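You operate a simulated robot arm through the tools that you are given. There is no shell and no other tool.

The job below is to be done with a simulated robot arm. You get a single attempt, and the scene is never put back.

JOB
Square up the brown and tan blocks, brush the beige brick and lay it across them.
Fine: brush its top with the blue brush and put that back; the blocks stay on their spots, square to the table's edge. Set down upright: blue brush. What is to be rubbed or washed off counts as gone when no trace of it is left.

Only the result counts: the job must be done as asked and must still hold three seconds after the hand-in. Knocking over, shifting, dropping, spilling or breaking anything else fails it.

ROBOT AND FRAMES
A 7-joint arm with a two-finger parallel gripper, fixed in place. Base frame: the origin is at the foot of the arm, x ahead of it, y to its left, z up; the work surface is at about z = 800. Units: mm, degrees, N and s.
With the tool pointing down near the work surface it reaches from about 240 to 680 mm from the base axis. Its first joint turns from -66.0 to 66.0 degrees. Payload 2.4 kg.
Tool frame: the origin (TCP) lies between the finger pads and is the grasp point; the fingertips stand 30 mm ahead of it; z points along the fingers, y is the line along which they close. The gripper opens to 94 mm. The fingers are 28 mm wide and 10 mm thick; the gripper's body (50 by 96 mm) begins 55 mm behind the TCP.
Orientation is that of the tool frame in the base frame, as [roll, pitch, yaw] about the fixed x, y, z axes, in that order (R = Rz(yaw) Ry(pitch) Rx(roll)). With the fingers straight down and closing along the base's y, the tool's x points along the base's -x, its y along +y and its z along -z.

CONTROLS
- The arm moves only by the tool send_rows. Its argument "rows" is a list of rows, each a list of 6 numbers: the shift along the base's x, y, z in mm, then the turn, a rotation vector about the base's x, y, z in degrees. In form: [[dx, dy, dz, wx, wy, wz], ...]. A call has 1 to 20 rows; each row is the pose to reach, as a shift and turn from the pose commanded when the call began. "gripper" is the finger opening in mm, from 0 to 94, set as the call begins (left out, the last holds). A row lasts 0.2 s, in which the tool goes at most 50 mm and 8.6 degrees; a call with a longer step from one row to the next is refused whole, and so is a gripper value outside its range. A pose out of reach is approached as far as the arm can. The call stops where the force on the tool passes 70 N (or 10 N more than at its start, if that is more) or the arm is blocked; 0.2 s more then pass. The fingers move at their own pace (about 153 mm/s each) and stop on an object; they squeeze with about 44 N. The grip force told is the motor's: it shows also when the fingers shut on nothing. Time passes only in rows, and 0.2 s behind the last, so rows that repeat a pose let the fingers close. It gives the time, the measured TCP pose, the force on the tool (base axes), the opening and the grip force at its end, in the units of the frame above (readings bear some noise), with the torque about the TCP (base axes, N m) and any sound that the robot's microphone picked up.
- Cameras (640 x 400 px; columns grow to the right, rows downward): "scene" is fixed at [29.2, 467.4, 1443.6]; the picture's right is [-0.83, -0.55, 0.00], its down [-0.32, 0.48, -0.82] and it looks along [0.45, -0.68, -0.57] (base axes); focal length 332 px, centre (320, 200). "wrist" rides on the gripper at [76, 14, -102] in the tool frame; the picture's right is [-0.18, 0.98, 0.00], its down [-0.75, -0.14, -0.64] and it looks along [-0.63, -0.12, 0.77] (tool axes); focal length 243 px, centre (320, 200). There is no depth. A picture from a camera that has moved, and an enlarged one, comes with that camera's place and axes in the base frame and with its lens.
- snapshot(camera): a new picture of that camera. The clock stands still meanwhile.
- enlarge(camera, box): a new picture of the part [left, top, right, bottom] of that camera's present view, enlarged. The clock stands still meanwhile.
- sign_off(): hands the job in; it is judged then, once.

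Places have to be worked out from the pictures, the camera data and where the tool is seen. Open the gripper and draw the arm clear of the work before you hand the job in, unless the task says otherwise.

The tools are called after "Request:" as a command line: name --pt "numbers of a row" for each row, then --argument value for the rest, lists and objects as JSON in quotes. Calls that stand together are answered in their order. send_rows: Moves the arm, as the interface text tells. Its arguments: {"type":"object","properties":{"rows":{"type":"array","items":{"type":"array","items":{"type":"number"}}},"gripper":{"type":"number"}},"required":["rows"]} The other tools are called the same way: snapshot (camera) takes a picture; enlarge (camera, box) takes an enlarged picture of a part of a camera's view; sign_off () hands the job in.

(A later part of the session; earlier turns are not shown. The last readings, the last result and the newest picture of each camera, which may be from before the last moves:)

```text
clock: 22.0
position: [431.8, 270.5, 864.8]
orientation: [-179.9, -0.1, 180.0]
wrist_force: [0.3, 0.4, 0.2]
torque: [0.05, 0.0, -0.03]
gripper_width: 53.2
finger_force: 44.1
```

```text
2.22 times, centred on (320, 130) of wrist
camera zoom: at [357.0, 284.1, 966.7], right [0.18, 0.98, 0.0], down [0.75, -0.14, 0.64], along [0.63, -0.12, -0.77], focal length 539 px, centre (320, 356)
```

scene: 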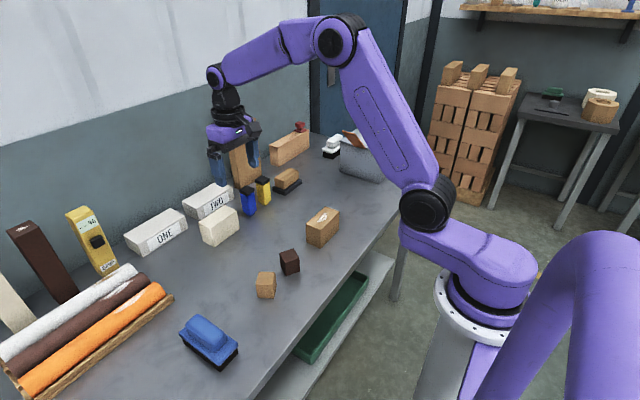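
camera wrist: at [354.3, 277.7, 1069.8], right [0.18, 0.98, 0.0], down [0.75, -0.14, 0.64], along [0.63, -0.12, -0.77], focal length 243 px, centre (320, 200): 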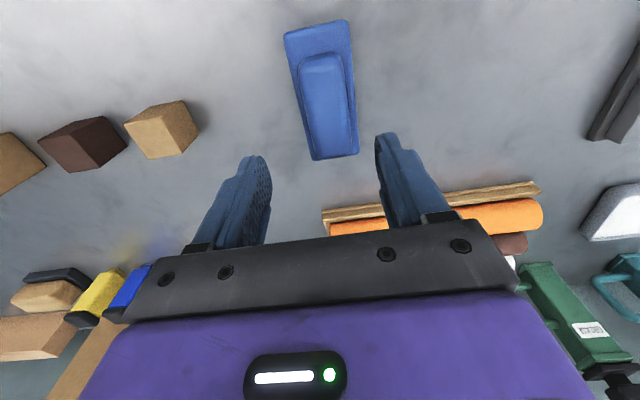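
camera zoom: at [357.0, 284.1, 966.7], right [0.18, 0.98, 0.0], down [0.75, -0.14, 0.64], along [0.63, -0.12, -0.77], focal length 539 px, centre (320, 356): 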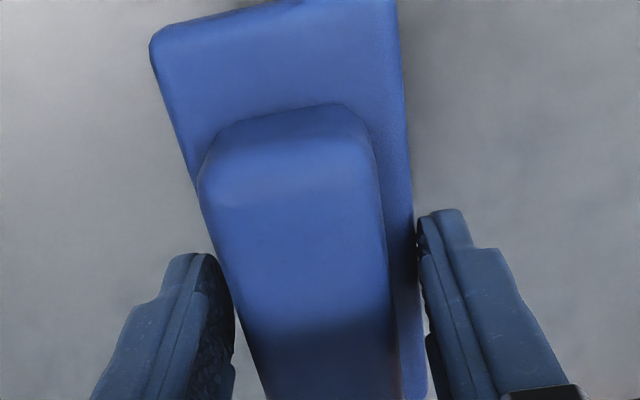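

The opening stopped at 53.2 mm: the tips met the plate's sides, so the plate top is higher than judged. I reopen, rise 9 mm and close on the handle itself.

Request:
send_rows --pt "0 0 0 0 0 0" --pt "0 0 0 0 0 0" --pt "0 0 5 0 0 0" --pt "0 0 9 0 0 0" --pt "0 0 9 0 0 0" --gripper 66

Request:
send_rows --pt "0 0 0 0 0 0" --pt "0 0 0 0 0 0" --pt "0 0 0 0 0 0" --pt "0 0 0 0 0 0" --gripper 20

Request:
enlarge --camera "scene" --box '[150, 270, 270, 380]'

Request:
enlarge --camera "wrist" --box '[220, 40, 420, 220]'

```text
clock: 23.2
position: [432.8, 269.4, 874.1]
orientation: [180.0, 0.0, 179.9]
wrist_force: [0.5, -0.6, -0.6]
torque: [0.02, -0.02, 0.01]
gripper_width: 66.1
finger_force: 0.0
```

```text
clock: 24.2
position: [433.1, 269.6, 873.5]
orientation: [-179.9, 0.0, -179.9]
wrist_force: [-0.1, 0.9, 1.1]
torque: [-0.02, 0.01, 0.04]
gripper_width: 39.9
finger_force: 44.4
```

```text
3.64 times, centred on (210, 325) of scene
camera zoom: at [29.2, 467.4, 1443.6], right [-0.83, -0.55, 0.0], down [-0.32, 0.48, -0.82], along [0.45, -0.68, -0.57], focal length 1208 px, centre (720, -254)
```

zoom: 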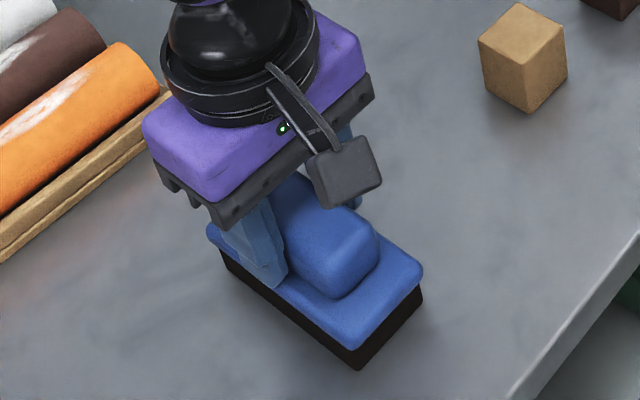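

```text
2.22 times, centred on (320, 130) of wrist
camera zoom: at [357.3, 284.0, 975.5], right [0.18, 0.98, 0.0], down [0.75, -0.14, 0.64], along [0.63, -0.12, -0.77], focal length 539 px, centre (320, 356)
```

zoom: 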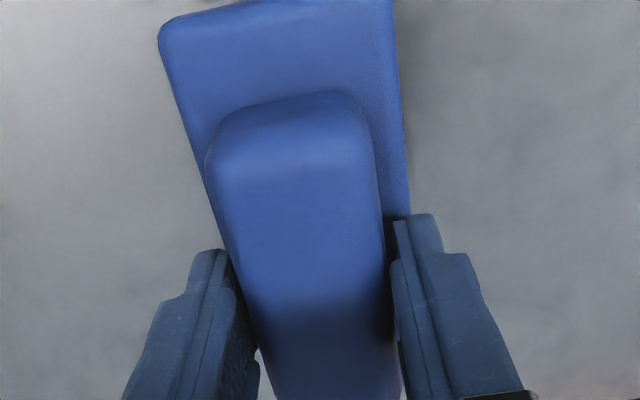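

The handle is gripped at 39.9 mm. I lift 5 mm to check the hold and weight.

Request:
send_rows --pt "0 0 2 0 0 0" --pt "0 0 5 0 0 0" --pt "0 0 5 0 0 0" --pt "0 0 5 0 0 0"

Request:
enlarge --camera "scene" --box '[150, 270, 270, 380]'

```text
clock: 25.2
position: [431.6, 270.1, 877.6]
orientation: [-180.0, 0.0, 180.0]
wrist_force: [0.6, 0.4, -1.6]
torque: [-0.01, 0.01, 0.05]
gripper_width: 39.7
finger_force: 43.5
```

```text
3.64 times, centred on (210, 325) of scene
camera zoom: at [29.2, 467.4, 1443.6], right [-0.83, -0.55, 0.0], down [-0.32, 0.48, -0.82], along [0.45, -0.68, -0.57], focal length 1208 px, centre (720, -254)
```

zoom: 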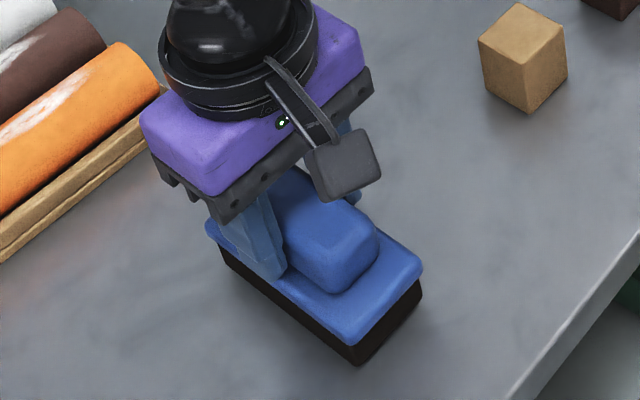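

The brush lifts level (about 1.6 N more weight). I raise it to 110 mm and carry it along -y over the brick.

Request:
send_rows --pt "0 0 30 0 0 0" --pt "0 0 70 0 0 0" --pt "0 0 105 0 0 0" --pt "0 -30 105 0 0 0" --pt "0 -70 105 0 0 0" --pt "0 -112 105 0 0 0" --pt "0 -154 105 0 0 0" --pt "0 -196 105 0 0 0" --pt "0 -238 105 0 0 0" --pt "0 -280 105 0 0 0" --pt "0 -322 105 0 0 0" --pt "0 -364 105 0 0 0" --pt "0.7 -400 105 0 0 0" --pt "0.7 -424 105 0 0 0" --pt "0.7 -424 105 0 0 0" --pt "0.7 -424 105 0 0 0"

Request:
snapshot --camera "scene"

Request:
snapshot --camera "wrist"

```text
clock: 28.6
position: [431.4, -155.3, 982.1]
orientation: [-180.0, 0.0, 180.0]
wrist_force: [0.5, -0.4, -1.8]
torque: [0.02, 0.01, -0.04]
gripper_width: 39.9
finger_force: 44.4
```

```text
taken
```

scene: 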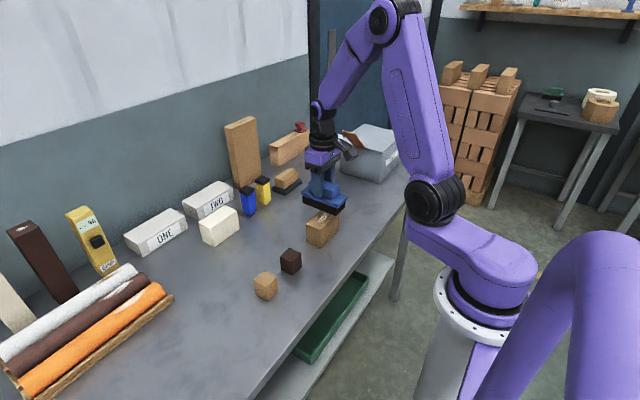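

```text
taken
camera wrist: at [357.4, -139.9, 1084.8], right [0.18, 0.98, 0.0], down [0.75, -0.14, 0.64], along [0.63, -0.12, -0.77], focal length 243 px, centre (320, 200)
```

wrist: 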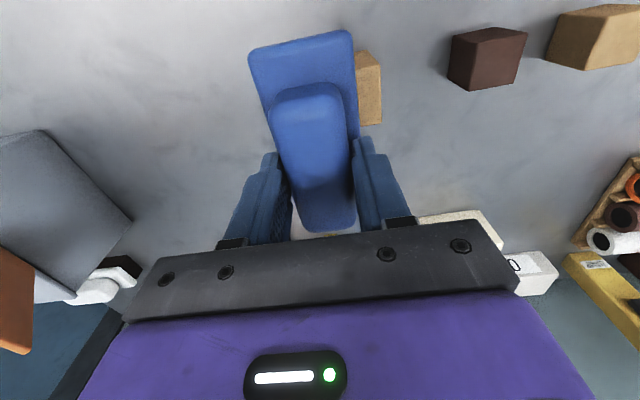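

The brush is over the brick. I lower it to about 10 mm above the brick's top and look.

Request:
send_rows --pt "0 0 -15 0 0 0" --pt "0 0 -32 0 0 0" --pt "0 0 -32 0 0 0"

Request:
enlarge --camera "scene" --box '[270, 160, 390, 260]'

Request:
enlarge --camera "wrist" --box '[200, 0, 440, 180]'

```text
clock: 29.4
position: [432.8, -154.4, 950.5]
orientation: [180.0, 0.0, 180.0]
wrist_force: [-0.2, -1.2, -0.9]
torque: [0.0, 0.01, 0.0]
gripper_width: 40.0
finger_force: 43.7
```

```text
4.00 times, centred on (330, 210) of scene
camera zoom: at [29.2, 467.4, 1443.6], right [-0.83, -0.55, 0.0], down [-0.32, 0.48, -0.82], along [0.45, -0.68, -0.57], focal length 1329 px, centre (280, 160)
```

zoom: 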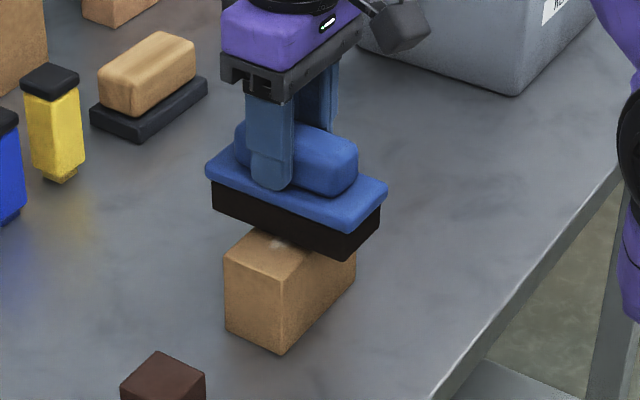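

```text
2.22 times, centred on (320, 90) of wrist
camera zoom: at [357.2, -139.8, 1052.7], right [0.18, 0.98, 0.0], down [0.75, -0.14, 0.64], along [0.63, -0.12, -0.77], focal length 539 px, centre (320, 444)
```

zoom: 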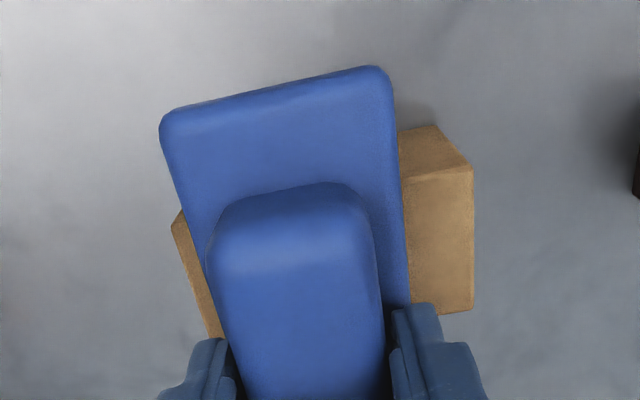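

The brush is well placed over the brick. I lower in small steps watching the vertical force.

Request:
send_rows --pt "0 0 -4 0 0 0" --pt "0 0 -8 0 0 0" --pt "0 0 -8 0 0 0"

Request:
send_rows --pt "0 0 -2 0 0 0" --pt "0 0 -2 0 0 0"

Request:
send_rows --pt "0 0 -2 0 0 0" --pt "0 0 -2 0 0 0"

```text
clock: 30.2
position: [431.9, -152.3, 942.7]
orientation: [180.0, 0.2, -179.9]
wrist_force: [-0.4, -0.1, 6.9]
torque: [0.04, 0.18, -0.03]
gripper_width: 39.6
finger_force: 43.9
```

```text
clock: 30.8
position: [434.3, -153.7, 941.4]
orientation: [-180.0, 0.2, -180.0]
wrist_force: [-4.3, 2.7, 37.5]
torque: [0.04, 0.1, 0.01]
gripper_width: 40.1
finger_force: 44.1
```

```text
clock: 31.4
position: [433.0, -154.1, 940.4]
orientation: [-179.9, 0.3, 180.0]
wrist_force: [-1.0, -1.2, 39.7]
torque: [0.06, -0.12, -0.02]
gripper_width: 39.8
finger_force: 44.0
```

Contact came at the first step and the force rose to about 40 N; I back off 2 mm to get a lighter pressure.

Request:
send_rows --pt "0 0 2 0 0 0" --pt "0 0 2 0 0 0"

Request:
enlarge --camera "scene" --box '[270, 160, 390, 260]'

```text
clock: 32.0
position: [431.5, -152.4, 940.0]
orientation: [180.0, 0.0, 179.9]
wrist_force: [3.2, -1.2, 6.8]
torque: [-0.22, -0.4, 0.03]
gripper_width: 39.7
finger_force: 44.0
```

```text
4.00 times, centred on (330, 210) of scene
camera zoom: at [29.2, 467.4, 1443.6], right [-0.83, -0.55, 0.0], down [-0.32, 0.48, -0.82], along [0.45, -0.68, -0.57], focal length 1329 px, centre (280, 160)
```

zoom: 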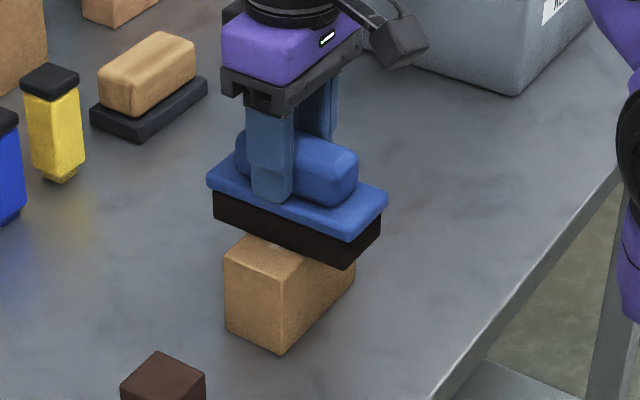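

Pressure is now about 8 N. I sweep slowly 40 mm along +y and check that the brick stays put.

Request:
send_rows --pt "0 10 0 0 0 0" --pt "0 20 0 0 0 0" --pt "0 30 0 0 0 0" --pt "0 40 0 0 0 0"

Request:
enlarge --camera "scene" --box '[270, 160, 390, 260]'

```text
clock: 33.0
position: [433.7, -113.8, 939.7]
orientation: [-180.0, 0.0, 180.0]
wrist_force: [-0.5, 0.2, -1.3]
torque: [0.01, 0.03, 0.0]
gripper_width: 39.7
finger_force: 44.0
```

```text
4.00 times, centred on (330, 210) of scene
camera zoom: at [29.2, 467.4, 1443.6], right [-0.83, -0.55, 0.0], down [-0.32, 0.48, -0.82], along [0.45, -0.68, -0.57], focal length 1329 px, centre (280, 160)
```

zoom: 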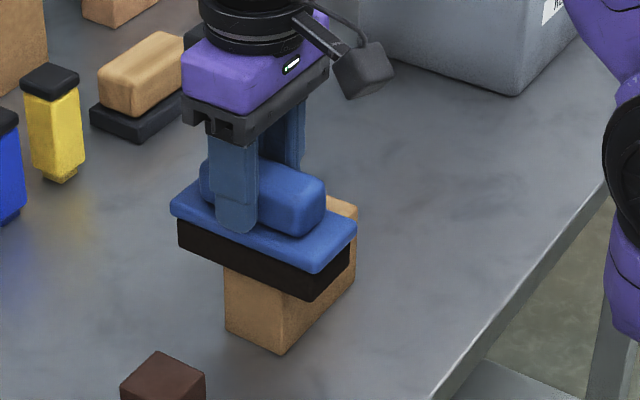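

The brick stayed, but the contact was lost (force -1.3 N). I lower 1 mm and check the pressure.

Request:
send_rows --pt "0 0 -1 0 0 0" --pt "0 0 -1 0 0 0"

```text
clock: 33.6
position: [432.9, -113.8, 939.7]
orientation: [179.9, 0.0, 180.0]
wrist_force: [-0.1, 0.1, 1.2]
torque: [0.05, 0.0, 0.05]
gripper_width: 40.1
finger_force: 44.0
```

A light touch (about 3 N). I lower another 0.5 mm and sweep to -y and back over the brick's top.

Request:
send_rows --pt "0 0 -0.5 0 0 0" --pt "0 -10 -0.5 0 0 0" --pt "0 -20 -0.5 0 0 0" --pt "0 -30 -0.5 0 0 0" --pt "0 -40 -0.5 0 0 0" --pt "0 -50 -0.5 0 0 0"

Request:
enlarge --camera "scene" --box '[270, 160, 390, 260]'

```text
clock: 35.0
position: [433.0, -163.6, 939.9]
orientation: [179.9, 0.0, 180.0]
wrist_force: [-0.7, 4.5, 12.9]
torque: [0.29, -0.34, 0.1]
gripper_width: 39.9
finger_force: 43.5
```

```text
4.00 times, centred on (330, 210) of scene
camera zoom: at [29.0, 467.6, 1443.5], right [-0.83, -0.56, 0.0], down [-0.32, 0.48, -0.82], along [0.45, -0.68, -0.57], focal length 1329 px, centre (280, 160)
```

zoom: 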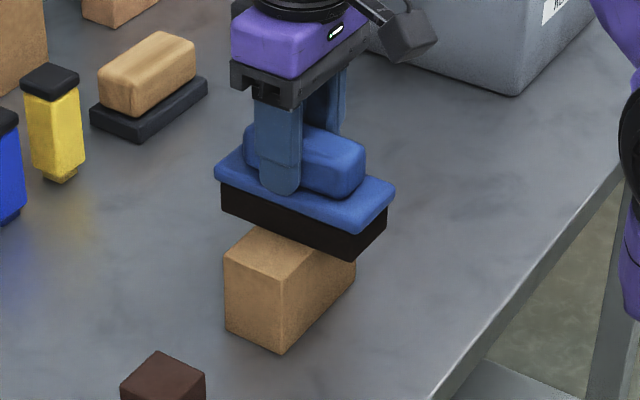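

Now about 14 N down with 4.5 N drag and the brick hasn't moved. I continue sweeping back and forth over the whole top.

Request:
send_rows --pt "0 -10 0 0 0 0" --pt "0 -20 0 0 0 0" --pt "0 -28 0 0 0 0" --pt "0 -16 0 0 0 0" --pt "0 -4 0 0 0 0" --pt "0 8 0 0 0 0" --pt "0 20 0 0 0 0" --pt "0 32 0 0 0 0" --pt "0 42 0 0 0 0" --pt "0 48 0 0 0 0"

Request:
enlarge --camera "scene" --box '[270, 160, 390, 260]'

```text
clock: 37.2
position: [433.2, -116.0, 940.2]
orientation: [179.9, 0.0, -179.9]
wrist_force: [-0.7, -2.8, 2.3]
torque: [-0.13, -0.09, -0.06]
gripper_width: 39.9
finger_force: 43.8
```

```text
4.00 times, centred on (330, 210) of scene
camera zoom: at [29.1, 467.4, 1443.6], right [-0.83, -0.55, 0.0], down [-0.32, 0.48, -0.82], along [0.45, -0.68, -0.57], focal length 1329 px, centre (280, 160)
```

zoom: 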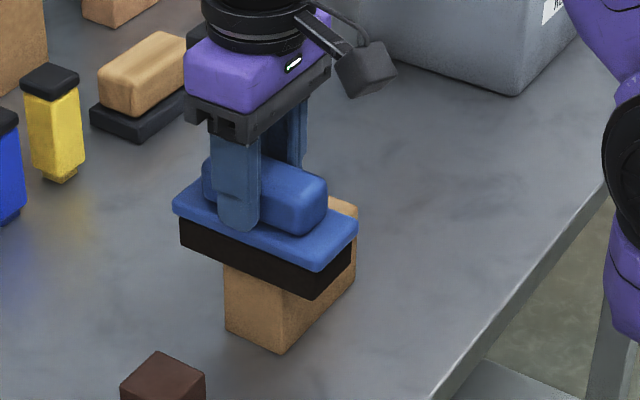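

The brick stays in place. One more back-and-forth pass, then I lift off to inspect the top.

Request:
send_rows --pt "0 -12 -0.3 0 0 0" --pt "0 -24 -0.3 0 0 0" --pt "0 -36 -0.3 0 0 0" --pt "0 -48 -0.3 0 0 0" --pt "0 -60 -0.3 0 0 0" --pt "0 -72 -0.3 0 0 0" --pt "0 -60 -0.3 0 0 0" --pt "0 -48 -0.3 0 0 0" --pt "0 -36 -0.3 0 0 0" --pt "0 -24 -0.3 0 0 0" --pt "0 -12 -0.3 0 0 0" --pt "0 0 -0.3 0 0 0" --pt "0 0 10 0 0 0" --pt "0 0 40 0 0 0" --pt "0 0 40 0 0 0"

Request:
enlarge --camera "scene" --box '[270, 160, 390, 260]'

Request:
snapshot --camera "wrist"

```text
clock: 40.4
position: [432.6, -116.6, 979.3]
orientation: [-179.9, -0.1, 180.0]
wrist_force: [-0.3, -0.1, -1.5]
torque: [0.0, 0.02, -0.01]
gripper_width: 40.0
finger_force: 44.1
```

```text
4.00 times, centred on (330, 210) of scene
camera zoom: at [29.2, 467.4, 1443.6], right [-0.83, -0.55, 0.0], down [-0.32, 0.48, -0.82], along [0.45, -0.68, -0.57], focal length 1329 px, centre (280, 160)
```

zoom: 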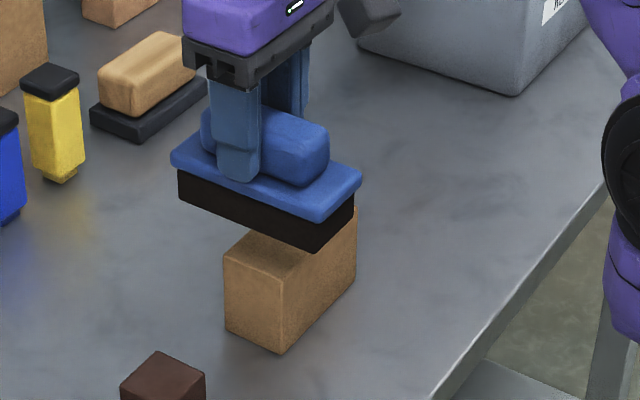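

```text
taken
camera wrist: at [357.3, -102.6, 1081.8], right [0.18, 0.98, 0.0], down [0.75, -0.14, 0.64], along [0.63, -0.12, -0.77], focal length 243 px, centre (320, 200)
```

wrist: 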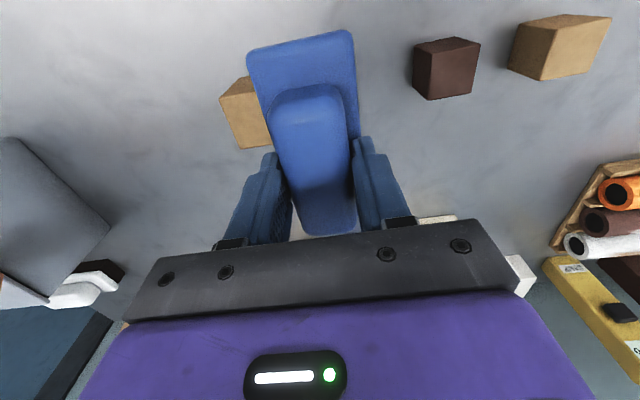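

I move the brush sideways off the brick to see its whole top.

Request:
send_rows --pt "0 40 0 0 0 0" --pt "0 85 0 0 0 0" --pt "0 126 0 0 0 0" --pt "0 126 0 0 0 0"

Request:
enlarge --camera "scene" --box '[295, 195, 350, 250]'

Request:
snapshot --camera "wrist"

Request:
snapshot --camera "scene"

```text
clock: 41.4
position: [432.7, 9.8, 980.3]
orientation: [180.0, -0.1, -179.9]
wrist_force: [-0.2, -0.7, -2.6]
torque: [-0.06, 0.02, 0.02]
gripper_width: 39.8
finger_force: 44.0
```

```text
7.27 times, centred on (322, 222) of scene
camera zoom: at [29.2, 467.4, 1443.6], right [-0.83, -0.56, 0.0], down [-0.32, 0.48, -0.82], along [0.45, -0.68, -0.57], focal length 2416 px, centre (302, 36)
```

zoom: 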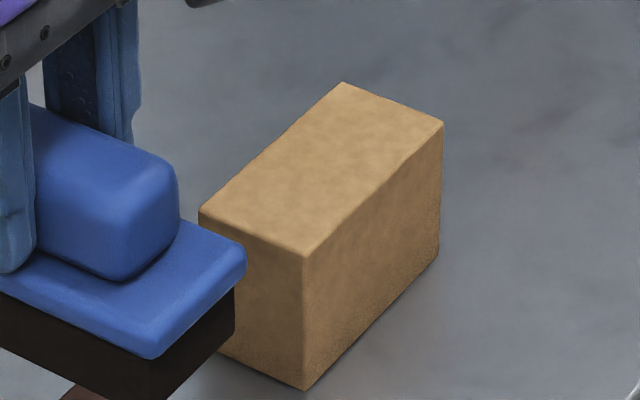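

```text
taken
camera wrist: at [357.4, 23.8, 1082.6], right [0.18, 0.98, 0.0], down [0.75, -0.14, 0.64], along [0.63, -0.12, -0.77], focal length 243 px, centre (320, 200)
```

wrist: 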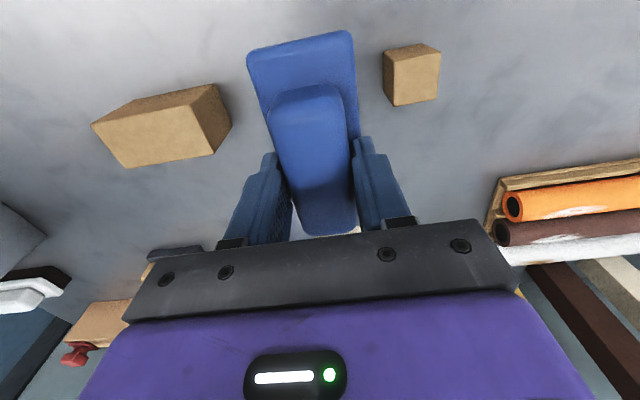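

```text
taken
```

scene: 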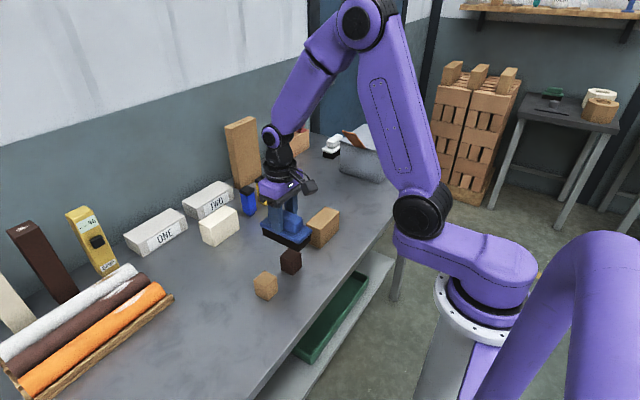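

The white patch is gone in the scene view; I check the top again at higher zoom from the wrist camera.

Request:
enlarge --camera "wrist" --box '[80, 70, 240, 180]'

Request:
enlarge --camera "scene" --box '[308, 202, 342, 228]'

```text
3.64 times, centred on (160, 125) of wrist
camera zoom: at [357.4, 23.8, 1082.6], right [0.18, 0.98, 0.0], down [0.75, -0.14, 0.64], along [0.63, -0.12, -0.77], focal length 882 px, centre (902, 473)
```

zoom: 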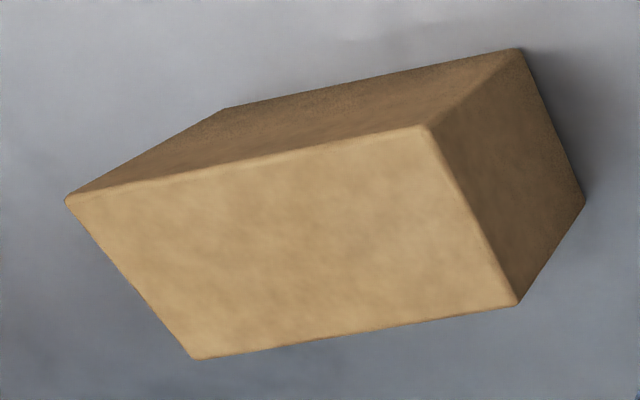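

```text
15.38 times, centred on (325, 215) of scene
camera zoom: at [29.2, 467.4, 1443.6], right [-0.83, -0.56, 0.0], down [-0.32, 0.48, -0.82], along [0.45, -0.68, -0.57], focal length 5111 px, centre (243, -31)
```

zoom: 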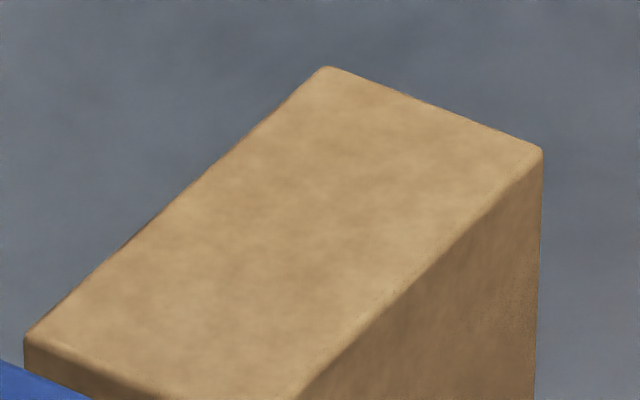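

The top is clean with no trace left. I carry the brush back over its spot at the same height.

Request:
send_rows --pt "0 30 0 0 0 0" --pt "-0.3 72 0 0 0 0" --pt "-0.7 114 0 0 0 0" --pt "-0.7 156 0 0 0 0" --pt "-0.7 198 0 0 0 0" --pt "-0.7 235 0 0 0 0" --pt "-0.7 260 0 0 0 0" --pt "-0.7 260 0 0 0 0" --pt "-0.7 260 -35 0 0 0" --pt "-0.7 260 -70 0 0 0" --pt "-0.7 260 -95 0 0 0" --pt "-0.7 260 -95 0 0 0"

Request:
enlarge --camera "scene" --box '[150, 270, 270, 380]'

```text
clock: 44.0
position: [432.2, 270.1, 884.2]
orientation: [180.0, 0.1, 180.0]
wrist_force: [0.6, -0.4, -2.3]
torque: [0.01, -0.02, 0.04]
gripper_width: 39.5
finger_force: 44.1
```

```text
3.64 times, centred on (210, 325) of scene
camera zoom: at [29.2, 467.4, 1443.6], right [-0.83, -0.55, 0.0], down [-0.32, 0.48, -0.82], along [0.45, -0.68, -0.57], focal length 1208 px, centre (720, -254)
```

zoom: 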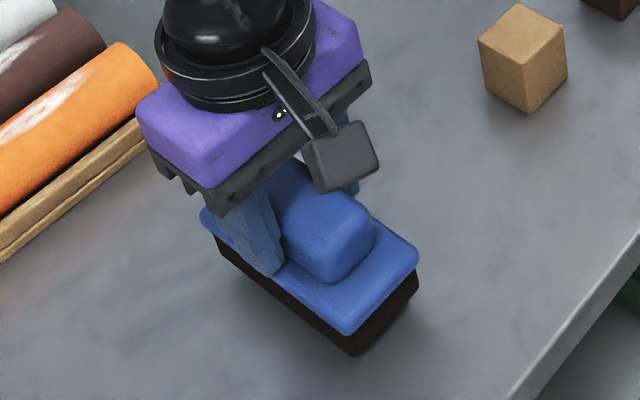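

It is back over its spot, about 10 mm up. I lower in small steps until it touches the table.

Request:
send_rows --pt "0 0 -3 0 0 0" --pt "0 0 -6 0 0 0" --pt "0 0 -6 0 0 0"

Request:
send_rows --pt "0 0 -1 0 0 0" --pt "0 0 -1 0 0 0"

Request:
send_rows --pt "0 0 -1 0 0 0" --pt "0 0 -1 0 0 0"

```text
clock: 44.8
position: [432.4, 269.3, 877.1]
orientation: [-180.0, 0.0, -180.0]
wrist_force: [-0.1, -0.5, -1.2]
torque: [0.0, 0.0, 0.0]
gripper_width: 39.9
finger_force: 44.4
```

```text
clock: 45.4
position: [432.1, 270.6, 877.8]
orientation: [-180.0, 0.0, -180.0]
wrist_force: [0.9, 0.3, -2.0]
torque: [0.0, 0.05, -0.01]
gripper_width: 40.1
finger_force: 43.7
```

```text
clock: 46.0
position: [431.9, 269.3, 876.3]
orientation: [180.0, 0.0, -180.0]
wrist_force: [-0.3, 0.6, -0.8]
torque: [-0.03, 0.01, -0.01]
gripper_width: 39.5
finger_force: 43.7
```

No contact yet; I keep lowering 1 mm at a time.

Request:
send_rows --pt "0 0 -1 0 0 0" --pt "0 0 -1 0 0 0"

Request:
send_rows --pt "0 0 -0.7 0 0 0" --pt "0 0 -0.7 0 0 0"

```text
clock: 46.6
position: [432.8, 269.0, 875.9]
orientation: [180.0, 0.1, 180.0]
wrist_force: [-0.1, -0.2, -2.2]
torque: [0.0, -0.04, -0.01]
gripper_width: 39.9
finger_force: 44.4
```

```text
clock: 47.2
position: [432.6, 269.9, 874.2]
orientation: [180.0, 0.0, -180.0]
wrist_force: [1.1, 0.3, -1.7]
torque: [-0.02, -0.02, 0.0]
gripper_width: 39.9
finger_force: 44.2
```

Request:
send_rows --pt "0 0 -0.7 0 0 0" --pt "0 0 -0.7 0 0 0"

Request:
send_rows --pt "0 0 -0.6 0 0 0" --pt "0 0 -0.6 0 0 0"

```text
clock: 47.8
position: [431.5, 269.7, 874.3]
orientation: [-180.0, 0.0, 180.0]
wrist_force: [1.3, -0.3, -2.0]
torque: [-0.01, 0.0, -0.02]
gripper_width: 39.9
finger_force: 44.1
```

```text
clock: 48.4
position: [432.4, 269.6, 873.6]
orientation: [180.0, 0.0, 179.9]
wrist_force: [0.1, -0.1, -1.3]
torque: [-0.01, -0.01, 0.03]
gripper_width: 39.8
finger_force: 43.6
```

Still no contact at 0.5 mm above the pick-up height, so the brush hardly slipped in the grip. I lower the last half millimetre and look at it.

Request:
send_rows --pt "0 0 -0.5 0 0 0" --pt "0 0 -0.5 0 0 0"

Request:
enlarge --camera "scene" --box '[150, 270, 270, 380]'

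```text
clock: 49.0
position: [431.8, 270.2, 874.1]
orientation: [180.0, 0.0, -179.9]
wrist_force: [-0.2, -0.2, -1.1]
torque: [-0.01, -0.01, -0.01]
gripper_width: 39.6
finger_force: 44.4
```

```text
3.64 times, centred on (210, 325) of scene
camera zoom: at [29.2, 467.4, 1443.6], right [-0.83, -0.55, 0.0], down [-0.32, 0.48, -0.82], along [0.45, -0.68, -0.57], focal length 1208 px, centre (720, -254)
```

zoom: 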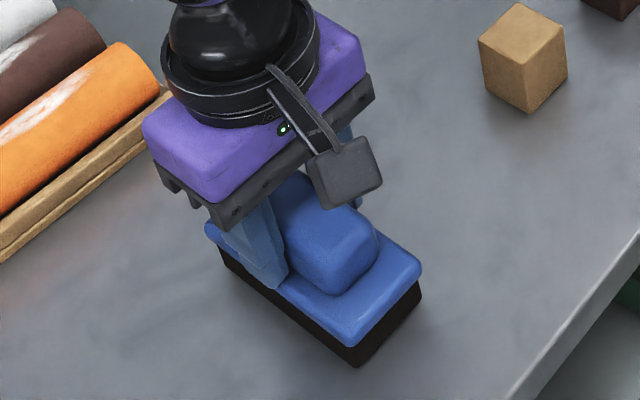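

The brush looks about 1 mm above the table; I keep lowering in 0.6 mm steps.

Request:
send_rows --pt "0 0 -0.6 0 0 0" --pt "0 0 -0.6 0 0 0"

Request:
send_rows --pt "0 0 -0.6 0 0 0" --pt "0 0 -0.6 0 0 0"

```text
clock: 49.6
position: [432.5, 268.5, 872.5]
orientation: [-180.0, -0.1, 179.9]
wrist_force: [-0.2, -0.6, -0.6]
torque: [0.01, -0.01, 0.01]
gripper_width: 40.0
finger_force: 43.7
```

```text
clock: 50.2
position: [432.8, 269.6, 871.2]
orientation: [-180.0, 0.0, -180.0]
wrist_force: [0.4, 0.5, -2.1]
torque: [0.01, -0.01, 0.0]
gripper_width: 39.8
finger_force: 44.5
```

Still hanging at about -2 N; I check the gap under the bristles closely before going further.

Request:
enlarge --camera "scene" --box '[180, 320, 250, 380]'

Request:
enlarge --camera "wrist" --box '[220, 40, 420, 220]'

```text
6.67 times, centred on (215, 350) of scene
camera zoom: at [29.2, 467.4, 1443.6], right [-0.83, -0.55, 0.0], down [-0.32, 0.48, -0.82], along [0.45, -0.68, -0.57], focal length 2215 px, centre (1020, -800)
```

zoom: 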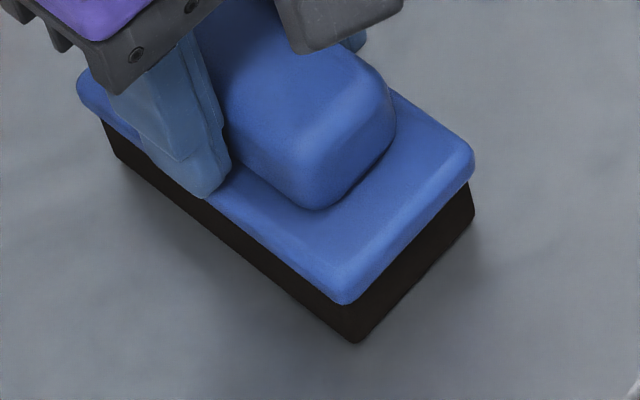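

```text
2.22 times, centred on (320, 130) of wrist
camera zoom: at [357.0, 283.7, 973.9], right [0.18, 0.98, 0.0], down [0.75, -0.14, 0.64], along [0.63, -0.12, -0.77], focal length 539 px, centre (320, 356)
```

zoom: 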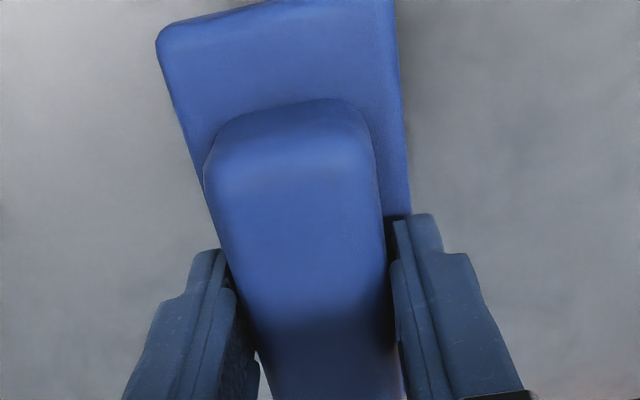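

The brush slid up about 2.5 mm in the fingers while pressing, so it must go that much lower: it is still about 1 mm above the table. I continue down in 0.6 mm steps.

Request:
send_rows --pt "0 0 -0.6 0 0 0" --pt "0 0 -0.6 0 0 0"

Request:
send_rows --pt "0 0 -0.6 0 0 0" --pt "0 0 -0.6 0 0 0"

```text
clock: 50.8
position: [432.1, 269.3, 869.9]
orientation: [-180.0, 0.0, 179.9]
wrist_force: [-0.2, -0.1, -0.9]
torque: [0.01, -0.02, -0.04]
gripper_width: 40.3
finger_force: 43.7
```

```text
clock: 51.4
position: [432.0, 269.9, 870.5]
orientation: [-180.0, 0.0, -180.0]
wrist_force: [-0.1, -0.3, -1.4]
torque: [0.01, 0.0, -0.02]
gripper_width: 39.8
finger_force: 44.2
```

Still about -1 N, so I go on lowering in the same small steps.

Request:
send_rows --pt "0 0 -0.6 0 0 0" --pt "0 0 -0.6 0 0 0"

Request:
enlarge --camera "scene" --box '[180, 320, 250, 380]'

```text
clock: 52.0
position: [432.0, 269.5, 870.1]
orientation: [180.0, 0.1, -179.9]
wrist_force: [-0.8, -1.2, 3.7]
torque: [-0.03, -0.22, -0.02]
gripper_width: 39.9
finger_force: 43.9
```

```text
6.67 times, centred on (215, 350) of scene
camera zoom: at [29.1, 467.4, 1443.6], right [-0.83, -0.55, 0.0], down [-0.32, 0.48, -0.82], along [0.45, -0.68, -0.57], focal length 2215 px, centre (1020, -800)
```

zoom: 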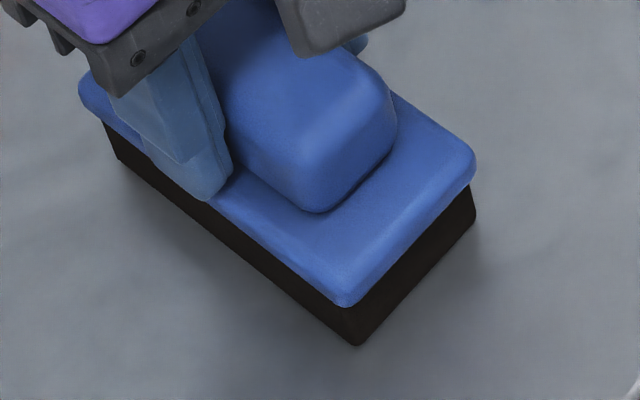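

Contact is made (3.7 N) and the brush's corner is at its original pixel. I open the fingers and rise.

Request:
send_rows --pt "0 0 0 0 0 0" --pt "0 0 0 0 0 0" --pt "0 0 0 0 0 0" --pt "0 0 10 0 0 0" --pt "0 0 40 0 0 0" --pt "0 0 80 0 0 0" --pt "0 0 100 0 0 0" --pt "0 0 100 0 0 0" --gripper 66

Request:
enlarge --camera "scene" --box '[170, 305, 250, 375]'

Request:
snapshot --camera "wrist"

```text
clock: 53.8
position: [434.0, 269.4, 969.2]
orientation: [-179.9, 0.0, 180.0]
wrist_force: [0.3, 1.3, 0.8]
torque: [-0.03, -0.02, -0.02]
gripper_width: 65.7
finger_force: 0.1
```

```text
5.71 times, centred on (210, 340) of scene
camera zoom: at [29.2, 467.4, 1443.6], right [-0.83, -0.55, 0.0], down [-0.32, 0.48, -0.82], along [0.45, -0.68, -0.57], focal length 1898 px, centre (949, -600)
```

zoom: 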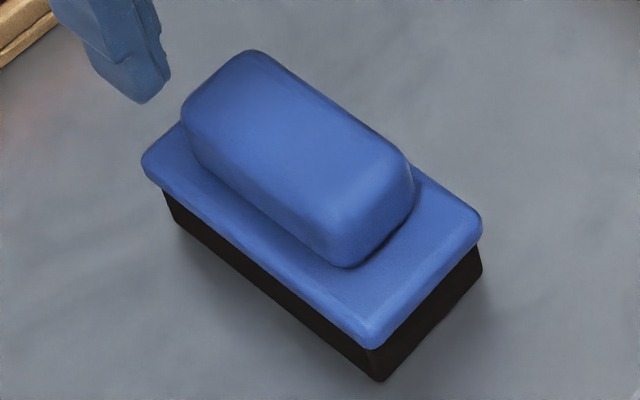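

```text
taken
camera wrist: at [357.7, 283.6, 1072.5], right [0.18, 0.98, 0.0], down [0.75, -0.14, 0.64], along [0.63, -0.12, -0.77], focal length 243 px, centre (320, 200)
```

wrist: 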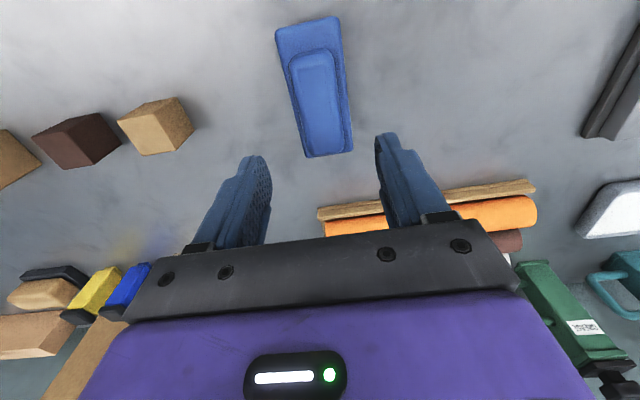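

The brush stands exactly where it was. Now I go to the brick, turning the gripper -90° so that it closes along x across the brick's 50 mm width, and opening to 80 mm.

Request:
send_rows --pt "0 -30 0 0 0 -8" --pt "0 -68 0 0 0 -16" --pt "0 -106 0 0 0 -24" --pt "0 -144 0 0 0 -32" --pt "0 -182 0 0 0 -40" --pt "0 -220 0 0 0 -48" --pt "0 -258 0 0 0 -56" --pt "0 -296 0 0 0 -64" --pt "0 -334 0 0 0 -72" --pt "0 -372 0 0 0 -80" --pt "0.5 -405 0 0 0 -86" --pt "0.7 -424 0 0 0 -90" --pt "0.7 -424 0 0 0 -90" --pt "0.7 -424 0 0 0 -90" --gripper 80

Request:
snapshot --camera "wrist"

Request:
snapshot --camera "scene"

```text
clock: 56.8
position: [433.7, -154.3, 971.5]
orientation: [180.0, 0.0, 90.1]
wrist_force: [0.4, 1.0, 0.6]
torque: [0.0, -0.04, 0.01]
gripper_width: 80.0
finger_force: 0.0
```

```text
taken
camera wrist: at [448.4, -77.5, 1073.0], right [0.98, -0.18, 0.0], down [-0.14, -0.75, 0.64], along [-0.12, -0.63, -0.77], focal length 243 px, centre (320, 200)
```

wrist: 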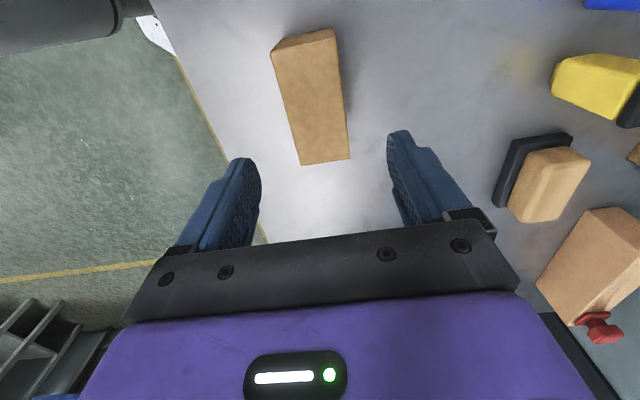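

```text
taken
```

scene: 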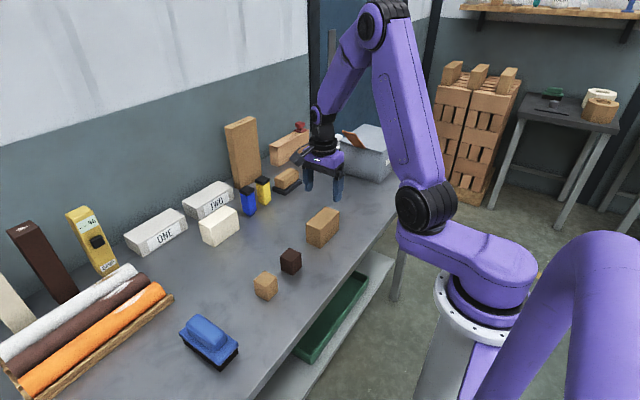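

The gripper is turned. I enlarge the wrist view to measure the brick relative to the tool.

Request:
enlarge --camera "wrist" --box '[220, 20, 420, 180]'

```text
2.50 times, centred on (320, 100) of wrist
camera zoom: at [448.4, -77.5, 1073.0], right [0.98, -0.18, 0.0], down [-0.14, -0.75, 0.64], along [-0.12, -0.63, -0.77], focal length 606 px, centre (320, 450)
```

zoom: 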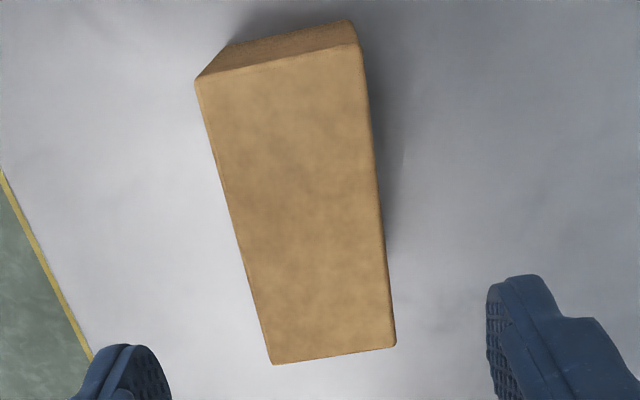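

The brick centre is about 1.8 mm toward -x and 3 mm toward +y from the tool. I correct and lower to tips just above its top for a second look.

Request:
send_rows --pt "-1.8 3 -25 0 0 0" --pt "-1.8 3 -50 0 0 0" --pt "-1.8 3 -62 0 0 0" --pt "-1.8 3 -62 0 0 0"

Request:
enlarge --camera "wrist" --box '[200, 20, 440, 220]'

Request:
enlarge --camera "scene" --box '[270, 140, 390, 260]'

```text
clock: 57.8
position: [432.0, -151.1, 908.4]
orientation: [-179.9, 0.0, 90.1]
wrist_force: [0.1, -0.1, -0.1]
torque: [0.0, -0.03, 0.0]
gripper_width: 79.8
finger_force: 0.1
```

```text
2.00 times, centred on (320, 120) of wrist
camera zoom: at [446.6, -74.7, 1010.7], right [0.98, -0.18, 0.0], down [-0.14, -0.75, 0.64], along [-0.12, -0.63, -0.77], focal length 485 px, centre (320, 360)
```

zoom: 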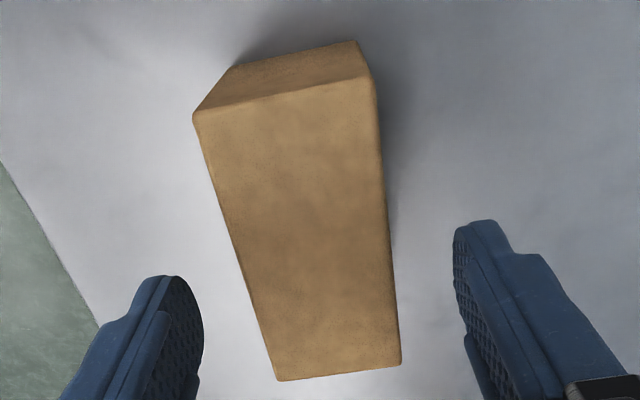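

```text
3.33 times, centred on (330, 200) of scene
camera zoom: at [29.2, 467.4, 1443.6], right [-0.83, -0.55, 0.0], down [-0.32, 0.48, -0.82], along [0.45, -0.68, -0.57], focal length 1107 px, centre (287, 200)
```

zoom: 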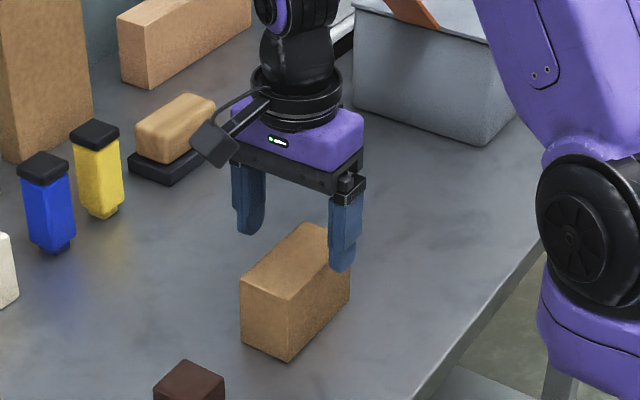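

The brick is centred and aligned between the fingers. I lower 60 mm (tips about z 818) and close on it.

Request:
send_rows --pt "0 0 -20 0 0 0" --pt "0 0 -42 0 0 0" --pt "0 0 -60 0 0 0" --pt "0 0 -60 0 0 0"

Request:
send_rows --pt "0 0 0 0 0 0" --pt "0 0 0 0 0 0" --pt "0 0 0 0 0 0" --pt "0 0 0 0 0 0" --gripper 30

Request:
enlarge --camera "scene" --box '[270, 140, 390, 260]'

```text
clock: 58.8
position: [430.2, -152.4, 848.1]
orientation: [180.0, -0.1, 90.0]
wrist_force: [0.3, 0.0, 0.1]
torque: [-0.01, -0.01, -0.01]
gripper_width: 79.9
finger_force: 0.1
```

```text
clock: 59.8
position: [431.3, -151.6, 847.9]
orientation: [-180.0, 0.0, 90.0]
wrist_force: [-1.1, -0.1, -0.6]
torque: [0.0, 0.03, -0.01]
gripper_width: 54.1
finger_force: 43.9
```

```text
3.33 times, centred on (330, 200) of scene
camera zoom: at [29.2, 467.4, 1443.6], right [-0.83, -0.55, 0.0], down [-0.32, 0.48, -0.82], along [0.45, -0.68, -0.57], focal length 1107 px, centre (287, 200)
```

zoom: 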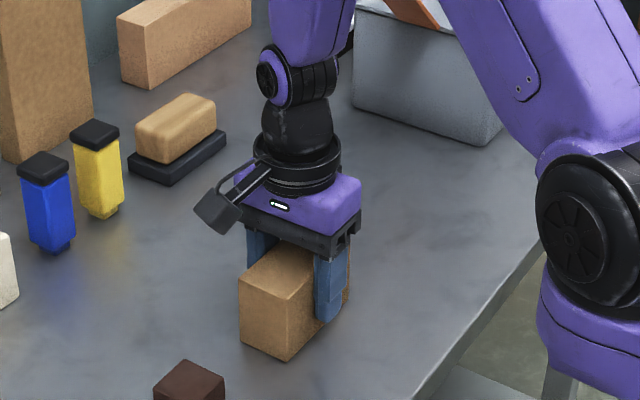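

The brick is gripped at 54 mm. I lift 5 mm to check the hold.

Request:
send_rows --pt "0 0 2 0 0 0" --pt "0 0 5 0 0 0" --pt "0 0 5 0 0 0" --pt "0 0 5 0 0 0"

Request:
enlarge --camera "scene" --box '[270, 140, 390, 260]'

```text
clock: 60.8
position: [430.6, -151.4, 852.9]
orientation: [180.0, 0.0, 90.1]
wrist_force: [-0.4, -0.5, -2.2]
torque: [0.0, 0.03, -0.02]
gripper_width: 54.0
finger_force: 44.0
```

```text
3.33 times, centred on (330, 200) of scene
camera zoom: at [29.2, 467.4, 1443.6], right [-0.83, -0.55, 0.0], down [-0.32, 0.48, -0.82], along [0.45, -0.68, -0.57], focal length 1107 px, centre (287, 200)
```

zoom: 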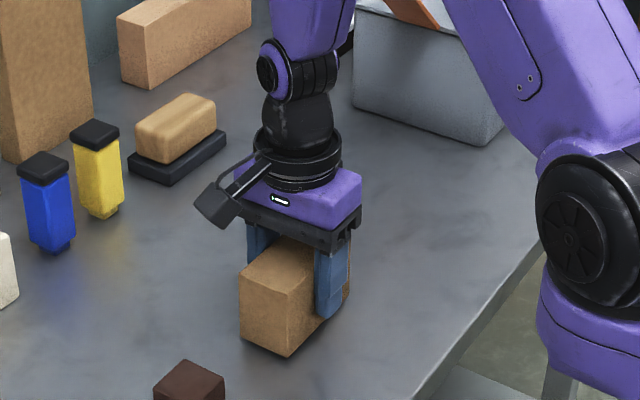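

The brick is held level (about 0.2 kg). I raise it 80 mm and carry it over the midpoint between the blocks (+3 mm in x, +200.8 mm in y).

Request:
send_rows --pt "0 0 25 0 0 0" --pt "0 0 55 0 0 0" --pt "0 0 80 0 0 0" --pt "0.5 25 80 0 0 0" --pt "1 60 80 0 0 0" --pt "1.5 95 80 0 0 0" --pt "2 130 80 0 0 0" --pt "2.5 162 80 0 0 0" --pt "3 187 80 0 0 0" --pt "3 200.8 80 0 0 0" --pt "3 200.8 80 0 0 0" --pt "3 200.8 80 0 0 0"

Request:
snapshot --camera "scene"

Request:
enlarge --camera "scene" --box '[230, 180, 350, 310]'

Request:
snapshot --camera "wrist"

```text
clock: 63.4
position: [434.0, 49.4, 933.9]
orientation: [-180.0, -0.1, 90.0]
wrist_force: [1.0, 0.5, -3.0]
torque: [0.02, -0.02, 0.0]
gripper_width: 53.9
finger_force: 44.0
```

```text
taken
```

scene: 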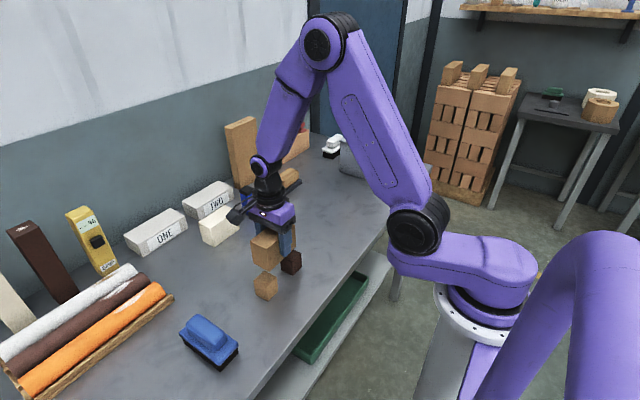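

```text
3.08 times, centred on (290, 245) of scene
camera zoom: at [29.2, 467.4, 1443.6], right [-0.83, -0.55, 0.0], down [-0.32, 0.48, -0.82], along [0.45, -0.68, -0.57], focal length 1022 px, centre (412, 62)
```

zoom: 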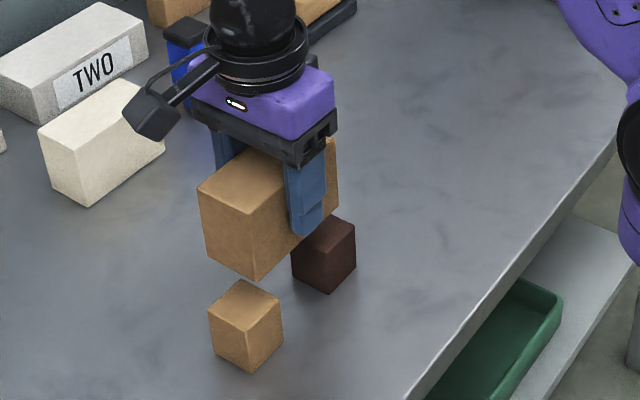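

```text
taken
camera wrist: at [448.8, 125.1, 1036.0], right [0.98, -0.18, 0.0], down [-0.14, -0.75, 0.64], along [-0.12, -0.63, -0.77], focal length 243 px, centre (320, 200)
```

wrist: 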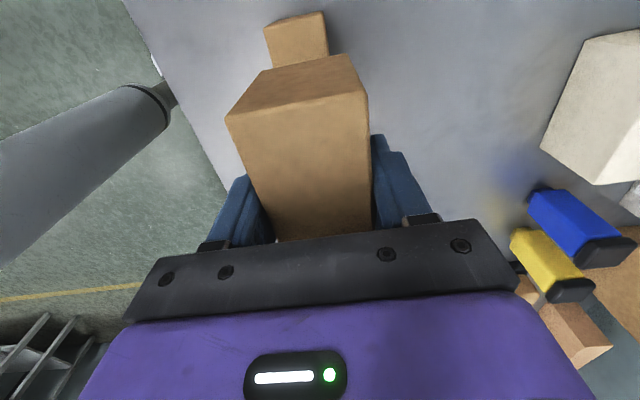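

The brick hangs centred above the two blocks. I lower it to about 10 mm above their tops and look once more.

Request:
send_rows --pt "0 0 -12 0 0 0" --pt "0 0 -24 0 0 0" --pt "0 0 -32 0 0 0" --pt "0 0 -32 0 0 0"

Request:
enlarge --camera "scene" --box '[240, 210, 330, 310]'

Request:
enlarge --camera "wrist" --box '[200, 0, 420, 180]'

```text
clock: 64.4
position: [433.8, 49.8, 900.9]
orientation: [-180.0, 0.0, 90.1]
wrist_force: [-0.1, -0.2, -3.4]
torque: [-0.03, -0.03, -0.04]
gripper_width: 54.1
finger_force: 44.0
```

```text
4.00 times, centred on (285, 260) of scene
camera zoom: at [29.2, 467.4, 1443.6], right [-0.83, -0.55, 0.0], down [-0.32, 0.48, -0.82], along [0.45, -0.68, -0.57], focal length 1329 px, centre (460, -40)
```

zoom: 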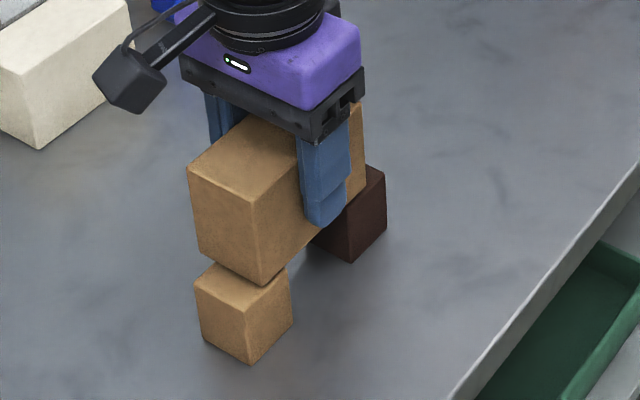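

```text
2.22 times, centred on (310, 90) of wrist
camera zoom: at [449.0, 125.1, 1003.7], right [0.98, -0.18, 0.0], down [-0.14, -0.75, 0.64], along [-0.12, -0.63, -0.77], focal length 539 px, centre (342, 444)
```

zoom: 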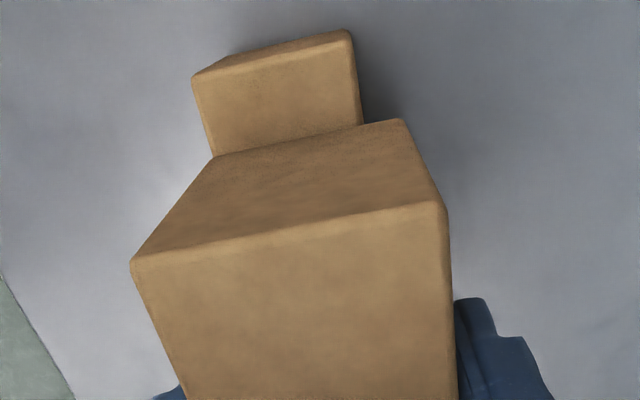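

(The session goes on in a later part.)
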